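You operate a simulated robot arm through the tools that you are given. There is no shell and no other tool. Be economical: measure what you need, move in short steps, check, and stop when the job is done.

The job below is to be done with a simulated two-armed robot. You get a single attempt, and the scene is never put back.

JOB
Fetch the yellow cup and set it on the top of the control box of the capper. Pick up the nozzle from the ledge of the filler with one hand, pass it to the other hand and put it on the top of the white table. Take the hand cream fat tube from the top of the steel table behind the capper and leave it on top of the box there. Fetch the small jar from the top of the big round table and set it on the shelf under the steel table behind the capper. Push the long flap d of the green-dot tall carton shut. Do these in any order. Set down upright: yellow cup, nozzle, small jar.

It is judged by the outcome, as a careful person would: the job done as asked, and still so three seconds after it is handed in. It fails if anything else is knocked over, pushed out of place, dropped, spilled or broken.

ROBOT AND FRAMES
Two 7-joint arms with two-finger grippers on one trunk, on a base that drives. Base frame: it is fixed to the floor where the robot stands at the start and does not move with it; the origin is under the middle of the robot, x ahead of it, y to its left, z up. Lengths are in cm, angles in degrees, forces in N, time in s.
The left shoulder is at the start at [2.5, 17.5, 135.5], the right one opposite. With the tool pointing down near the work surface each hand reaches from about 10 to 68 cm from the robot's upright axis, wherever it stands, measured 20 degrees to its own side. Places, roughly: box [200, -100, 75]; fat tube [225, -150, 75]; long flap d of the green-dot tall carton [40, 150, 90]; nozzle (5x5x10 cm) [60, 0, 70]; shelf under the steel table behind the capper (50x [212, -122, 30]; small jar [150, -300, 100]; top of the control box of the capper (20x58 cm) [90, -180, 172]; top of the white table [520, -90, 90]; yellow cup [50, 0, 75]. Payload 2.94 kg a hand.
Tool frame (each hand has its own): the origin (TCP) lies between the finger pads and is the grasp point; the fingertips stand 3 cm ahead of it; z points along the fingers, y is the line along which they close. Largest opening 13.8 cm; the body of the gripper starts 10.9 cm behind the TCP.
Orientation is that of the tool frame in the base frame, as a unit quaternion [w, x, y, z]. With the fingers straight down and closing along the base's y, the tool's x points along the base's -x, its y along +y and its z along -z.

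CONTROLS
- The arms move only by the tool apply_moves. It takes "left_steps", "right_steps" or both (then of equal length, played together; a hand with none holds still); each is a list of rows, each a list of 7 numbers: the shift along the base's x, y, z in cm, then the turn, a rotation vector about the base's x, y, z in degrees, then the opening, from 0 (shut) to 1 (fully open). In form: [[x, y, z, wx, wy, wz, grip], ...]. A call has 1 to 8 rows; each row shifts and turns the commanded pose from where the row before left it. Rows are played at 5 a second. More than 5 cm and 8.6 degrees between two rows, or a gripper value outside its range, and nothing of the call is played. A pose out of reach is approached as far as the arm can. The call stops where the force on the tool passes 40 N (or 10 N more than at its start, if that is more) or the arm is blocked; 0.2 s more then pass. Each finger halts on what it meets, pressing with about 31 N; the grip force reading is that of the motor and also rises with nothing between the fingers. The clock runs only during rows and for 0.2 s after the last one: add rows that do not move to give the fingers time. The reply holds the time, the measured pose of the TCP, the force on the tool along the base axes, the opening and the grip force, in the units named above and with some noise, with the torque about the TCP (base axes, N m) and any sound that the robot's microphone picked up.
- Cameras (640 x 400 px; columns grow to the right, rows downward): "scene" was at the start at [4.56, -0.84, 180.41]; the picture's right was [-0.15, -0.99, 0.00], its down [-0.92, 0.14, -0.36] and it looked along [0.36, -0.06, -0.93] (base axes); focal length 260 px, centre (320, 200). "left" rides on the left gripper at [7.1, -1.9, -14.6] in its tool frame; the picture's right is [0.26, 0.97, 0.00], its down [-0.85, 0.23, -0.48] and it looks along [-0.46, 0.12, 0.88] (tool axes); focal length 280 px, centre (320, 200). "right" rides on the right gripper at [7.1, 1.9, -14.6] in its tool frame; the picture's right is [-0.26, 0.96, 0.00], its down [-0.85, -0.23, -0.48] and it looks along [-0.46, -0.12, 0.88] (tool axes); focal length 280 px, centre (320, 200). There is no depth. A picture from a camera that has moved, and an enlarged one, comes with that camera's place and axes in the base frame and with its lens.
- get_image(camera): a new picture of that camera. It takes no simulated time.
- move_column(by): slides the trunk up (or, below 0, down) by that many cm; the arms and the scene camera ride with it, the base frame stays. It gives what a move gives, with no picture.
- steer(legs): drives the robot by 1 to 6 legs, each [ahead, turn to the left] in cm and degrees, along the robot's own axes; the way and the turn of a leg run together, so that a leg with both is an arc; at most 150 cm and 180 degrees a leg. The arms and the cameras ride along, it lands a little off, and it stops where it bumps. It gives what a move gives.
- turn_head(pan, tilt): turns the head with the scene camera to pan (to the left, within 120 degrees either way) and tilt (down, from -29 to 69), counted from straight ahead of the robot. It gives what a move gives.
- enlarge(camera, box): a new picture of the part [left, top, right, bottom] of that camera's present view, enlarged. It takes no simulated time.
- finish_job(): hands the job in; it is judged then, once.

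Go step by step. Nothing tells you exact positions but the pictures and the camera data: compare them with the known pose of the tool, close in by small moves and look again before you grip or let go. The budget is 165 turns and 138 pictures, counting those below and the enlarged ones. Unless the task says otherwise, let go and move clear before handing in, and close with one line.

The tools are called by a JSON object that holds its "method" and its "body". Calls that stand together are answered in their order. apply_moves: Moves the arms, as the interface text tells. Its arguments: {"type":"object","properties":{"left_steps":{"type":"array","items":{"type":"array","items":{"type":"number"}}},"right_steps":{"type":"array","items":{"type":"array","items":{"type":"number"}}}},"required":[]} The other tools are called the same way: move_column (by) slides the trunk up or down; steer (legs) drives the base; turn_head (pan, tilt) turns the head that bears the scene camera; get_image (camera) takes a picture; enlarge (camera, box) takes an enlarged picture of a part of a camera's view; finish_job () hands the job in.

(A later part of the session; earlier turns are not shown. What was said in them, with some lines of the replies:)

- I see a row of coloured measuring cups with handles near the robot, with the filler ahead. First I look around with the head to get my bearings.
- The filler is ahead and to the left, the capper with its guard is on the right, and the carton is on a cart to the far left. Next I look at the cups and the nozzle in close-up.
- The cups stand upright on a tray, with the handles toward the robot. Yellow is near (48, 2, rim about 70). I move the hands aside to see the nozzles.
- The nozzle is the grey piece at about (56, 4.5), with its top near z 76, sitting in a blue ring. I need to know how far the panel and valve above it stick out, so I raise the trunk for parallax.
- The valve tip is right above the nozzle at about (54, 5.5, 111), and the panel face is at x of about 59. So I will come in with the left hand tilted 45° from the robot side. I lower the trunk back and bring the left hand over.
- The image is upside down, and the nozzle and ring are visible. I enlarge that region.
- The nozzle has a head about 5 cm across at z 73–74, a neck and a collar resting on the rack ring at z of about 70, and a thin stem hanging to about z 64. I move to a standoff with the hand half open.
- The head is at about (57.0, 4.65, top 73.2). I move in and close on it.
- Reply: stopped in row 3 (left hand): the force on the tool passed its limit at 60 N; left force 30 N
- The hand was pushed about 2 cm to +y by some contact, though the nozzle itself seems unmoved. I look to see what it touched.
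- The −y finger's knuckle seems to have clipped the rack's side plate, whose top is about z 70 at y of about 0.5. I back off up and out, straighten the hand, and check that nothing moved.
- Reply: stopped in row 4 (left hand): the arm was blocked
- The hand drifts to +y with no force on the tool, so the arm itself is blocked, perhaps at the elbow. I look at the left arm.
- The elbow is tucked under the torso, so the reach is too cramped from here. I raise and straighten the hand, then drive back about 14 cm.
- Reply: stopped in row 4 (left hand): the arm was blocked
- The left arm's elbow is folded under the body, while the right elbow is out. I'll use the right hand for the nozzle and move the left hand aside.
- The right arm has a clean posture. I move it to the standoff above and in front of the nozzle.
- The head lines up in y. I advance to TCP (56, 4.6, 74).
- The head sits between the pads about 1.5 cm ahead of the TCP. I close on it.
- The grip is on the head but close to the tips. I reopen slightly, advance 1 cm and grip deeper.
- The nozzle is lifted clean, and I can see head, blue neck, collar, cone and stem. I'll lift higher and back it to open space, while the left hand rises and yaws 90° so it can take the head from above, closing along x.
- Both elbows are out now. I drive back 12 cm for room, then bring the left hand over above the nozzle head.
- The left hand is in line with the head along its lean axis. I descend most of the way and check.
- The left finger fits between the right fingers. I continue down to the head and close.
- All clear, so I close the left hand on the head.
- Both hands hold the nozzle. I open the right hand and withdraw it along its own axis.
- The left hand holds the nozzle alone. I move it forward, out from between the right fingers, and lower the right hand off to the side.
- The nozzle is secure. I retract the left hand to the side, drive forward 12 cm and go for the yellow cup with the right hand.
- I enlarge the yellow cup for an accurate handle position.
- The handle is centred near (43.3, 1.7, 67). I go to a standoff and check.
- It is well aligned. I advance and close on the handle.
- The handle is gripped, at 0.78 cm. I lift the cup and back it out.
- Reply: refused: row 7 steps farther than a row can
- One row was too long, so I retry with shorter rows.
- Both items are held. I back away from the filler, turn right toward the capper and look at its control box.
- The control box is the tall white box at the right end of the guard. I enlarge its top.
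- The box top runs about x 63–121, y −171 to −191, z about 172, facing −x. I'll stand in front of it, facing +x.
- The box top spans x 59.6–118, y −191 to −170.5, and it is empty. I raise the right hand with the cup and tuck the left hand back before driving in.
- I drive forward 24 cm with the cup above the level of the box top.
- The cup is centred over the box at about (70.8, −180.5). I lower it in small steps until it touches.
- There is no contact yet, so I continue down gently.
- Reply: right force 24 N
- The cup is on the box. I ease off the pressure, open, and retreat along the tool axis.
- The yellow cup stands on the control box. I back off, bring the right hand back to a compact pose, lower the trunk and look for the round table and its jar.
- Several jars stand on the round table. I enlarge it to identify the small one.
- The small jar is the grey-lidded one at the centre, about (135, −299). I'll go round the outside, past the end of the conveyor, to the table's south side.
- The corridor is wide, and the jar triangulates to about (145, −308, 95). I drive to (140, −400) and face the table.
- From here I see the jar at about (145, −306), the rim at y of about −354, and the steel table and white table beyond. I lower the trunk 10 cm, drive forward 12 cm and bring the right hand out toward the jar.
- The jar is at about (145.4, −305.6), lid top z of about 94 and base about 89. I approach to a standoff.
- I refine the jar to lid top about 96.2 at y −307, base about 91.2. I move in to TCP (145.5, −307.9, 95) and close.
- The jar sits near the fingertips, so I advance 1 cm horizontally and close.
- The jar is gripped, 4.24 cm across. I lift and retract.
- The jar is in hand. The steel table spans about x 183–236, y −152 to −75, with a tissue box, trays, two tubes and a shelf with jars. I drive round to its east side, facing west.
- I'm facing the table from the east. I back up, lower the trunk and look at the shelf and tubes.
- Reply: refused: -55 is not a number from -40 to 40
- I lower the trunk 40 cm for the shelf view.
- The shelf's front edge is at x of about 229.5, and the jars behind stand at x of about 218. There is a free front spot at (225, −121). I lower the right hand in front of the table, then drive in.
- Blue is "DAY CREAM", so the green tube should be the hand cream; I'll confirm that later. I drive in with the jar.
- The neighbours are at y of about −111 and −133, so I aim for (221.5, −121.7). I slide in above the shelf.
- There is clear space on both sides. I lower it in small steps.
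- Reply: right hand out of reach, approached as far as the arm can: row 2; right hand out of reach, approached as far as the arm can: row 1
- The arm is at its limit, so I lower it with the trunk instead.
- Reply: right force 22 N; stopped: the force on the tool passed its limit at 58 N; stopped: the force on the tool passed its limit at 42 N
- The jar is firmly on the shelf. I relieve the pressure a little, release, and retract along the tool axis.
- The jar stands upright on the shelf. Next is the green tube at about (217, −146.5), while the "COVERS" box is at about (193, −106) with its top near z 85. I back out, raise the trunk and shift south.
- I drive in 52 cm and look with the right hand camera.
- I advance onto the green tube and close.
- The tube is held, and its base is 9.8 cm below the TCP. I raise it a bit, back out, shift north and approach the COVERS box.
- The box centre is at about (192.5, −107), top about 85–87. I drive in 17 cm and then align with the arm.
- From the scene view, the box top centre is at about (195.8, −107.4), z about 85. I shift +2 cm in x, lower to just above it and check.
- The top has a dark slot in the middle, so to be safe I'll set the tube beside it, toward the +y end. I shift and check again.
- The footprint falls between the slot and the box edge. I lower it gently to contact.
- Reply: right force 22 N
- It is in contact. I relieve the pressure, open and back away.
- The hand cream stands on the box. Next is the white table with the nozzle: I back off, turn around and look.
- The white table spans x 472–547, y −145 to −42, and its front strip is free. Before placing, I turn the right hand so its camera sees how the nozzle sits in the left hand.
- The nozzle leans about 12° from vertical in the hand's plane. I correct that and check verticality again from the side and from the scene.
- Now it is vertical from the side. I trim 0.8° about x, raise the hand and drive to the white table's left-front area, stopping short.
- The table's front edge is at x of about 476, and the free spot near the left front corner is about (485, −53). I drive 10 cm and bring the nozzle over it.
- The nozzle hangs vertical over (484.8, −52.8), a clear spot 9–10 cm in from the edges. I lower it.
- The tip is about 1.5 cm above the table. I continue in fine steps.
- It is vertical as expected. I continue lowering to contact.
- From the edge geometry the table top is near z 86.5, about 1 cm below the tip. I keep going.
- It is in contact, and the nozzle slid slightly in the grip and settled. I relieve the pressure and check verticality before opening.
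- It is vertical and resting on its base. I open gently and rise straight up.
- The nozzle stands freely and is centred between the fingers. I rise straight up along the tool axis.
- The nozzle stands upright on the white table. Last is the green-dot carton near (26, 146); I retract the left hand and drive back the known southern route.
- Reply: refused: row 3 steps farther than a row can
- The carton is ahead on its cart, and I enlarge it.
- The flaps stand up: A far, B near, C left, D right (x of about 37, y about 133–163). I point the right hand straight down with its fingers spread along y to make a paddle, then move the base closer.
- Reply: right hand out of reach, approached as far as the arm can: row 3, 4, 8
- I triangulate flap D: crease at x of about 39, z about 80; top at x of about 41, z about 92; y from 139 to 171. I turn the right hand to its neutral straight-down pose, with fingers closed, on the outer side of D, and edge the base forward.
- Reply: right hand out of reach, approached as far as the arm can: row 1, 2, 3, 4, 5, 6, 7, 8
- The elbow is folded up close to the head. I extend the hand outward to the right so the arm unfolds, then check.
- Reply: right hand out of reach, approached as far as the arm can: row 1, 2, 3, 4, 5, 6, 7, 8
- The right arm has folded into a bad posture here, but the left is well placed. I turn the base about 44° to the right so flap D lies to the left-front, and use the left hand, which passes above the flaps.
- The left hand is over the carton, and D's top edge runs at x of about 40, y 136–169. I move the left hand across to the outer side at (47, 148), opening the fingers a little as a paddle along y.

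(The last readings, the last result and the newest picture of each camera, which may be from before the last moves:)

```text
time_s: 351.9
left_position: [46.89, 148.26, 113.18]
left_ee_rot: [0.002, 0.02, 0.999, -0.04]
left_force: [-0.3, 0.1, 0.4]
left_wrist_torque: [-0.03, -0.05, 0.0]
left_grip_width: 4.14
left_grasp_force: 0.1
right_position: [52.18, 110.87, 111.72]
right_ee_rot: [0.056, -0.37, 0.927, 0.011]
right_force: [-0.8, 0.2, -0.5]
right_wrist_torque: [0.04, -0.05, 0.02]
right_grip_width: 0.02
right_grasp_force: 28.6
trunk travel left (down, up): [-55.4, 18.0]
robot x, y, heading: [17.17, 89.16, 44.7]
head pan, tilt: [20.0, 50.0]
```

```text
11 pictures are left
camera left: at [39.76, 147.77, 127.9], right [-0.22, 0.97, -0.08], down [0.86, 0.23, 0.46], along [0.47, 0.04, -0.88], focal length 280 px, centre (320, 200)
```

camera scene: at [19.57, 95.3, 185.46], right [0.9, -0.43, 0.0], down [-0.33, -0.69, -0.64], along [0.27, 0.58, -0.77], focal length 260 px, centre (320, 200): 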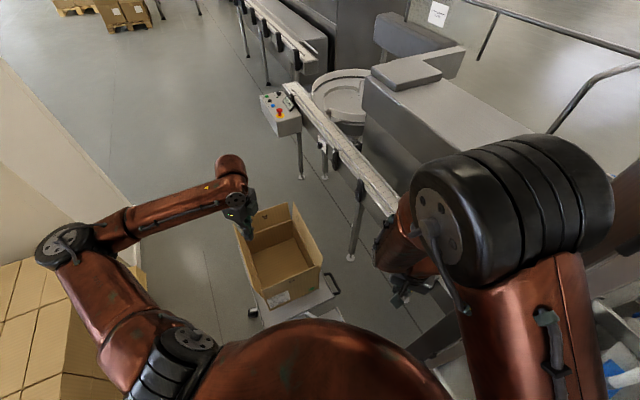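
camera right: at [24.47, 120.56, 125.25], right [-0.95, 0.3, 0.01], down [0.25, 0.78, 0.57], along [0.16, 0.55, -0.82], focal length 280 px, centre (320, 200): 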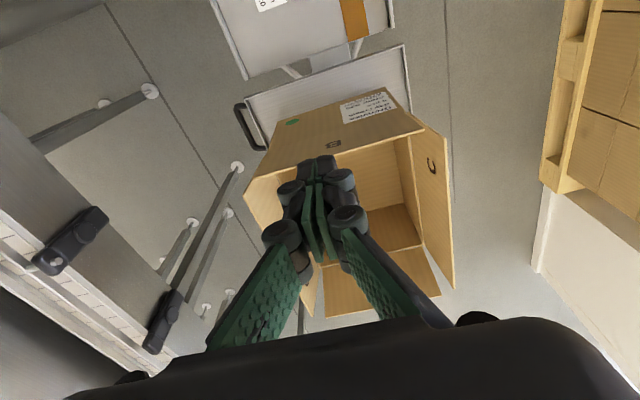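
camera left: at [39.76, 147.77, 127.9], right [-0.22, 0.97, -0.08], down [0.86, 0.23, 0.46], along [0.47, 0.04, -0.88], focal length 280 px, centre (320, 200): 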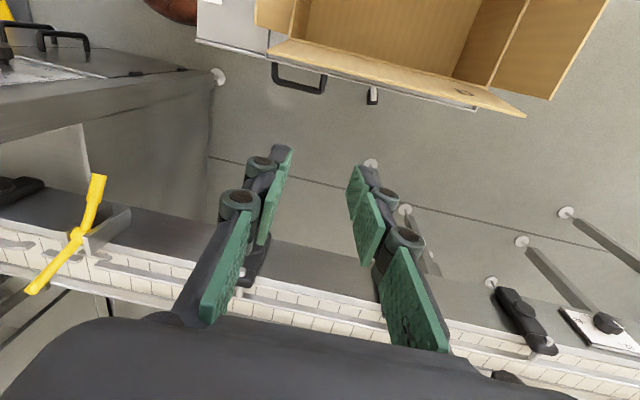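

D's top edge is at x of about 42, z about 92, and the fingers hang clear outside it. I lower the hand so the fingers are behind the flap.

{"method": "apply_moves", "body": {"left_steps": [[0, 0, -4.5, 0, 0, 0, 0.3], [0, 0, -4.5, 0, 0, 0, 0.3], [0, 0, -4.5, 0, 0, 0, 0.3], [0, 0, -4.5, 0, 0, 0, 0.3], [0, 0, -4.5, 0, 0, 0, 0.3], [0, 0, -2.5, 0, 0, 0, 0.3]]}}

{"method": "apply_moves", "body": {"left_steps": [[-2, 0, 0, 0, 0, 0, 0.3], [-2, 0, 0, 0, 0, 0, 0.3], [-2, 0, 0, 0, 0, 0, 0.3], [-2, 0, 0, 0, 0, 0, 0.3]]}}

{"method": "get_image", "body": {"camera": "scene"}}

```text
time_s: 353.2
left_position: [47.0, 148.08, 88.12]
left_ee_rot: [0.001, 0.022, 0.999, -0.04]
left_force: [0.1, 0.0, -0.2]
left_wrist_torque: [0.01, 0.03, -0.01]
left_grip_width: 4.15
left_grasp_force: 0.1
right_position: [52.36, 110.74, 111.79]
right_ee_rot: [0.055, -0.369, 0.928, 0.012]
right_force: [-0.4, -1.0, 0.2]
right_wrist_torque: [-0.01, -0.01, 0.0]
right_grip_width: 0.02
right_grasp_force: 28.3
trunk travel left (down, up): [-55.4, 18.0]
robot x, y, heading: [17.24, 89.27, 44.8]
head pan, tilt: [20.0, 50.0]
```

```text
time_s: 354.2
left_position: [39.0, 148.18, 88.38]
left_ee_rot: [0.001, 0.021, 0.999, -0.04]
left_force: [0.3, 0.3, -0.1]
left_wrist_torque: [-0.01, -0.01, 0.01]
left_grip_width: 4.13
left_grasp_force: 0.0
right_position: [52.38, 110.79, 111.73]
right_ee_rot: [0.055, -0.369, 0.928, 0.012]
right_force: [0.1, -0.3, -0.1]
right_wrist_torque: [0.0, 0.02, -0.02]
right_grip_width: 0.0
right_grasp_force: 28.4
trunk travel left (down, up): [-55.4, 18.0]
robot x, y, heading: [17.59, 89.0, 45.0]
head pan, tilt: [20.0, 50.0]
```

```text
10 pictures are left
camera scene: at [19.48, 95.3, 185.46], right [0.91, -0.43, 0.0], down [-0.33, -0.69, -0.64], along [0.27, 0.58, -0.77], focal length 260 px, centre (320, 200)
```

scene: 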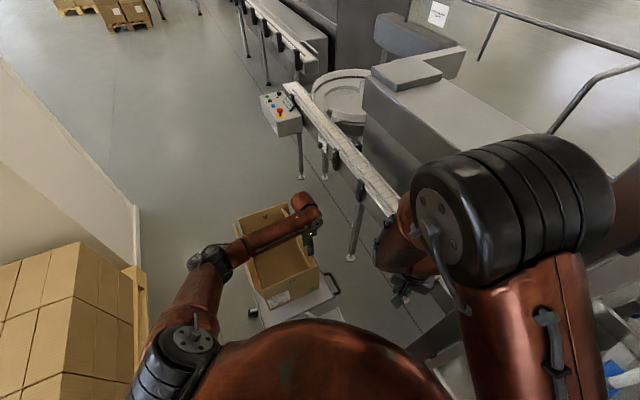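

It is pushing freely. I sweep inward and down along the flap's arc.

{"method": "apply_moves", "body": {"left_steps": [[-2, 0, 0, 0, 0, 0, 0.3], [-2, 0, -0.3, 0, 0, 0, 0.3], [-1.5, 0, -0.9, 0, 0, 0, 0.3], [-1.5, 0, -1, 0, 0, 0, 0.3], [-1.2, 0, -1, 0, 0, 0, 0.3]]}}

{"method": "get_image", "body": {"camera": "left"}}

```text
time_s: 355.4
left_position: [30.84, 147.96, 85.25]
left_ee_rot: [0.001, 0.021, 0.999, -0.04]
left_force: [-0.3, -0.2, 0.8]
left_wrist_torque: [0.02, 0.01, -0.01]
left_grip_width: 4.16
left_grasp_force: 0.1
right_position: [52.33, 110.82, 111.74]
right_ee_rot: [0.055, -0.369, 0.928, 0.011]
right_force: [-0.4, 0.0, -0.2]
right_wrist_torque: [0.02, 0.02, -0.02]
right_grip_width: 0.01
right_grasp_force: 28.3
trunk travel left (down, up): [-55.4, 18.0]
robot x, y, heading: [17.09, 89.37, 44.7]
head pan, tilt: [20.0, 50.0]
```

```text
9 pictures are left
camera left: at [23.56, 147.49, 99.76], right [-0.22, 0.97, -0.08], down [0.86, 0.23, 0.46], along [0.46, 0.03, -0.89], focal length 280 px, centre (320, 200)
```

left: 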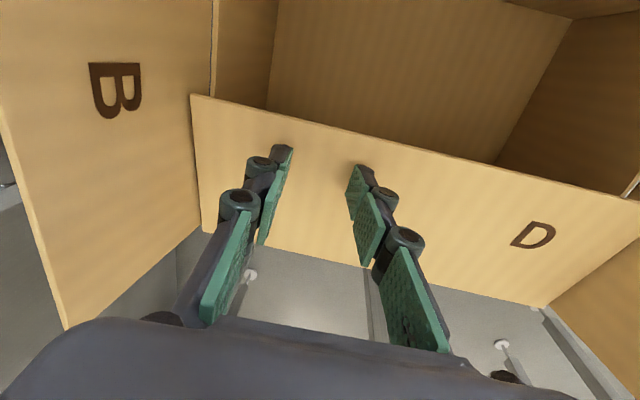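

Flap D is folded about 75° in. I press it down to level.

{"method": "apply_moves", "body": {"left_steps": [[-0.5, 0, -0.7, 0, 0, 0, 0.3], [0, 0, -0.7, 0, 0, 0, 0.3], [0, 0, -0.6, 0, 0, 0, 0.3], [0, 0, 0, 0, 0, 0, 0.3], [0, 0, 0, 0, 0, 0, 0.3]]}}

{"method": "get_image", "body": {"camera": "left"}}

```text
time_s: 356.6
left_position: [30.19, 148.06, 82.98]
left_ee_rot: [0.001, 0.022, 0.999, -0.04]
left_force: [-0.5, -0.2, 1.5]
left_wrist_torque: [0.03, 0.0, 0.0]
left_grip_width: 4.14
left_grasp_force: 0.1
right_position: [52.33, 110.83, 111.81]
right_ee_rot: [0.055, -0.37, 0.927, 0.013]
right_force: [1.2, 0.2, -0.9]
right_wrist_torque: [-0.01, 0.02, 0.01]
right_grip_width: 0.0
right_grasp_force: 28.1
trunk travel left (down, up): [-55.4, 18.0]
robot x, y, heading: [17.48, 89.3, 44.7]
head pan, tilt: [20.0, 50.0]
```

```text
8 pictures are left
camera left: at [23.02, 147.61, 97.69], right [-0.22, 0.97, -0.08], down [0.86, 0.23, 0.46], along [0.46, 0.03, -0.89], focal length 280 px, centre (320, 200)
```

left: 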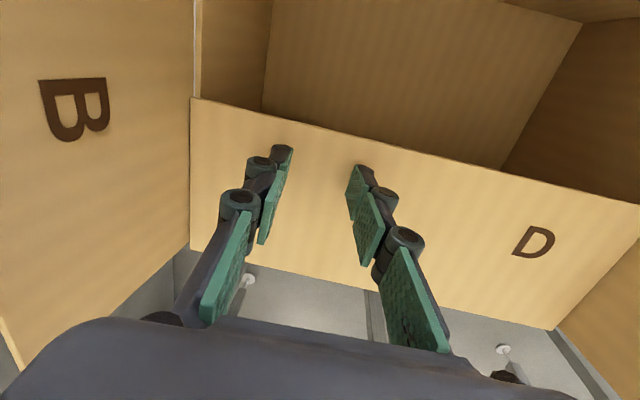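

D's near edge now lies in line with B's crease, so the flap is level. I lift off and see whether it stays.

{"method": "apply_moves", "body": {"left_steps": [[0, 0, -0.3, 0, 0, 0, 0.3], [0, 0, 0, 0, 0, 0, 0.3], [0, 0, 2, 0, 0, 0, 0.3], [0, 0, 4, 0, 0, 0, 0.3], [0, 0, 4, 0, 0, 0, 0.3], [0, 0, 4.5, 0, 0, 0, 0.3], [0, 0, 4.5, 0, 0, 0, 0.3], [0, 0, 0, 0, 0, 0, 0.3]]}}

{"method": "get_image", "body": {"camera": "left"}}

```text
time_s: 358.4
left_position: [30.1, 148.07, 101.8]
left_ee_rot: [0.001, 0.021, 0.999, -0.041]
left_force: [-0.1, -0.3, 0.0]
left_wrist_torque: [0.03, -0.02, 0.01]
left_grip_width: 4.14
left_grasp_force: 0.0
right_position: [52.24, 110.87, 111.73]
right_ee_rot: [0.055, -0.369, 0.928, 0.012]
right_force: [0.8, 0.3, -0.1]
right_wrist_torque: [0.02, 0.04, 0.02]
right_grip_width: 0.03
right_grasp_force: 28.0
trunk travel left (down, up): [-55.4, 18.0]
robot x, y, heading: [17.35, 89.24, 44.8]
head pan, tilt: [20.0, 50.0]
```

```text
7 pictures are left
camera left: at [22.97, 147.64, 116.5], right [-0.22, 0.97, -0.08], down [0.86, 0.23, 0.46], along [0.46, 0.03, -0.89], focal length 280 px, centre (320, 200)
```

left: 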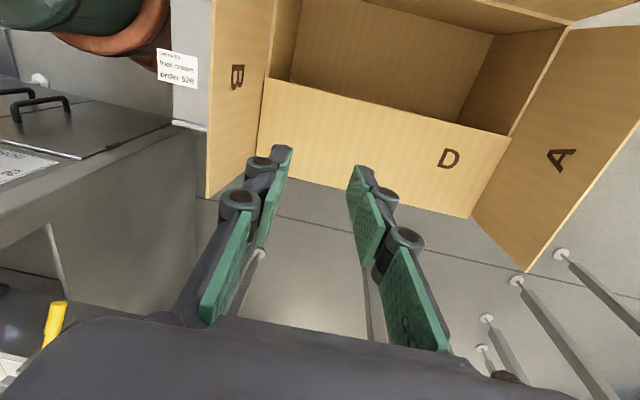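

The flap stays shut with its edges in line with the creases. I raise the hand, back away and take a last look.

{"method": "apply_moves", "body": {"left_steps": [[0, 0, 4.5, 0, 0, 0, 0.3], [0, 0, 4.5, 0, 0, 0, 0.3], [0, 0, 4.5, 0, 0, 0, 0.3]]}}

{"method": "steer", "body": {"legs": [[-35, 0]]}}

{"method": "turn_head", "body": {"pan": 25, "tilt": 38}}

{"method": "get_image", "body": {"camera": "scene"}}

```text
time_s: 359.2
left_position: [30.24, 148.02, 115.17]
left_ee_rot: [0.001, 0.021, 0.999, -0.039]
left_force: [0.4, -0.2, 0.0]
left_wrist_torque: [0.02, 0.01, -0.03]
left_grip_width: 4.15
left_grasp_force: 0.2
right_position: [52.35, 110.67, 111.74]
right_ee_rot: [0.054, -0.37, 0.927, 0.012]
right_force: [0.3, -0.6, 0.3]
right_wrist_torque: [0.01, 0.02, 0.0]
right_grip_width: 0.0
right_grasp_force: 28.1
trunk travel left (down, up): [-55.4, 18.0]
robot x, y, heading: [17.75, 89.25, 44.8]
head pan, tilt: [20.0, 50.0]
```

```text
time_s: 361.6
left_position: [4.2, 122.46, 115.01]
left_ee_rot: [0.001, 0.018, 0.999, -0.041]
left_force: [-0.1, -0.3, -0.2]
left_wrist_torque: [0.02, 0.03, 0.03]
left_grip_width: 4.13
left_grasp_force: 0.1
right_position: [26.55, 85.47, 111.75]
right_ee_rot: [0.055, -0.372, 0.927, 0.011]
right_force: [0.6, -0.3, -0.4]
right_wrist_torque: [-0.02, 0.01, 0.01]
right_grip_width: 0.03
right_grasp_force: 28.9
trunk travel left (down, up): [-55.4, 18.0]
robot x, y, heading: [-8.12, 63.01, 45.2]
head pan, tilt: [20.0, 50.0]
```

```text
time_s: 362.3
left_position: [4.26, 122.6, 115.15]
left_ee_rot: [0.001, 0.017, 0.999, -0.041]
left_force: [-0.1, -0.9, 0.1]
left_wrist_torque: [0.01, -0.01, 0.0]
left_grip_width: 4.15
left_grasp_force: 0.0
right_position: [26.61, 85.42, 111.59]
right_ee_rot: [0.054, -0.372, 0.926, 0.012]
right_force: [-0.6, 0.1, 0.4]
right_wrist_torque: [0.0, -0.02, 0.02]
right_grip_width: 0.0
right_grasp_force: 28.4
trunk travel left (down, up): [-55.4, 18.0]
robot x, y, heading: [-8.69, 63.72, 45.4]
head pan, tilt: [25.0, 38.0]
```

```text
6 pictures are left
camera scene: at [-6.32, 70.84, 187.17], right [0.94, -0.34, 0.0], down [-0.21, -0.58, -0.79], along [0.27, 0.74, -0.62], focal length 260 px, centre (320, 200)
```

scene: 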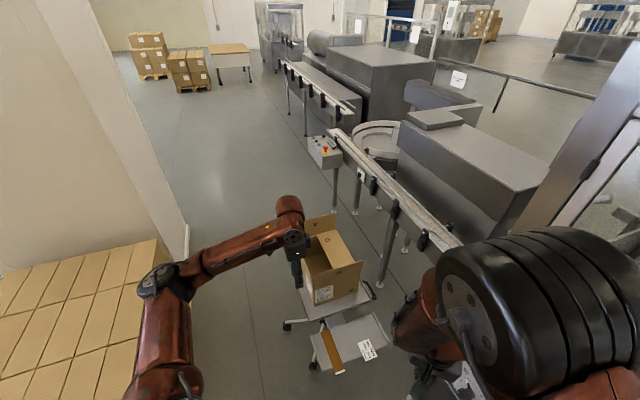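

Flap D is shut and stays flat, the cart is in place, and all the other tasks were checked earlier. I hand the job in.

{"method": "finish_job", "body": {}}

```text
The job is handed in.
```

All five parts are done. The cup is on the control box, the nozzle (passed from hand to hand) is on the white table, the hand cream is on the box, the small jar is on the shelf, and flap D is shut.
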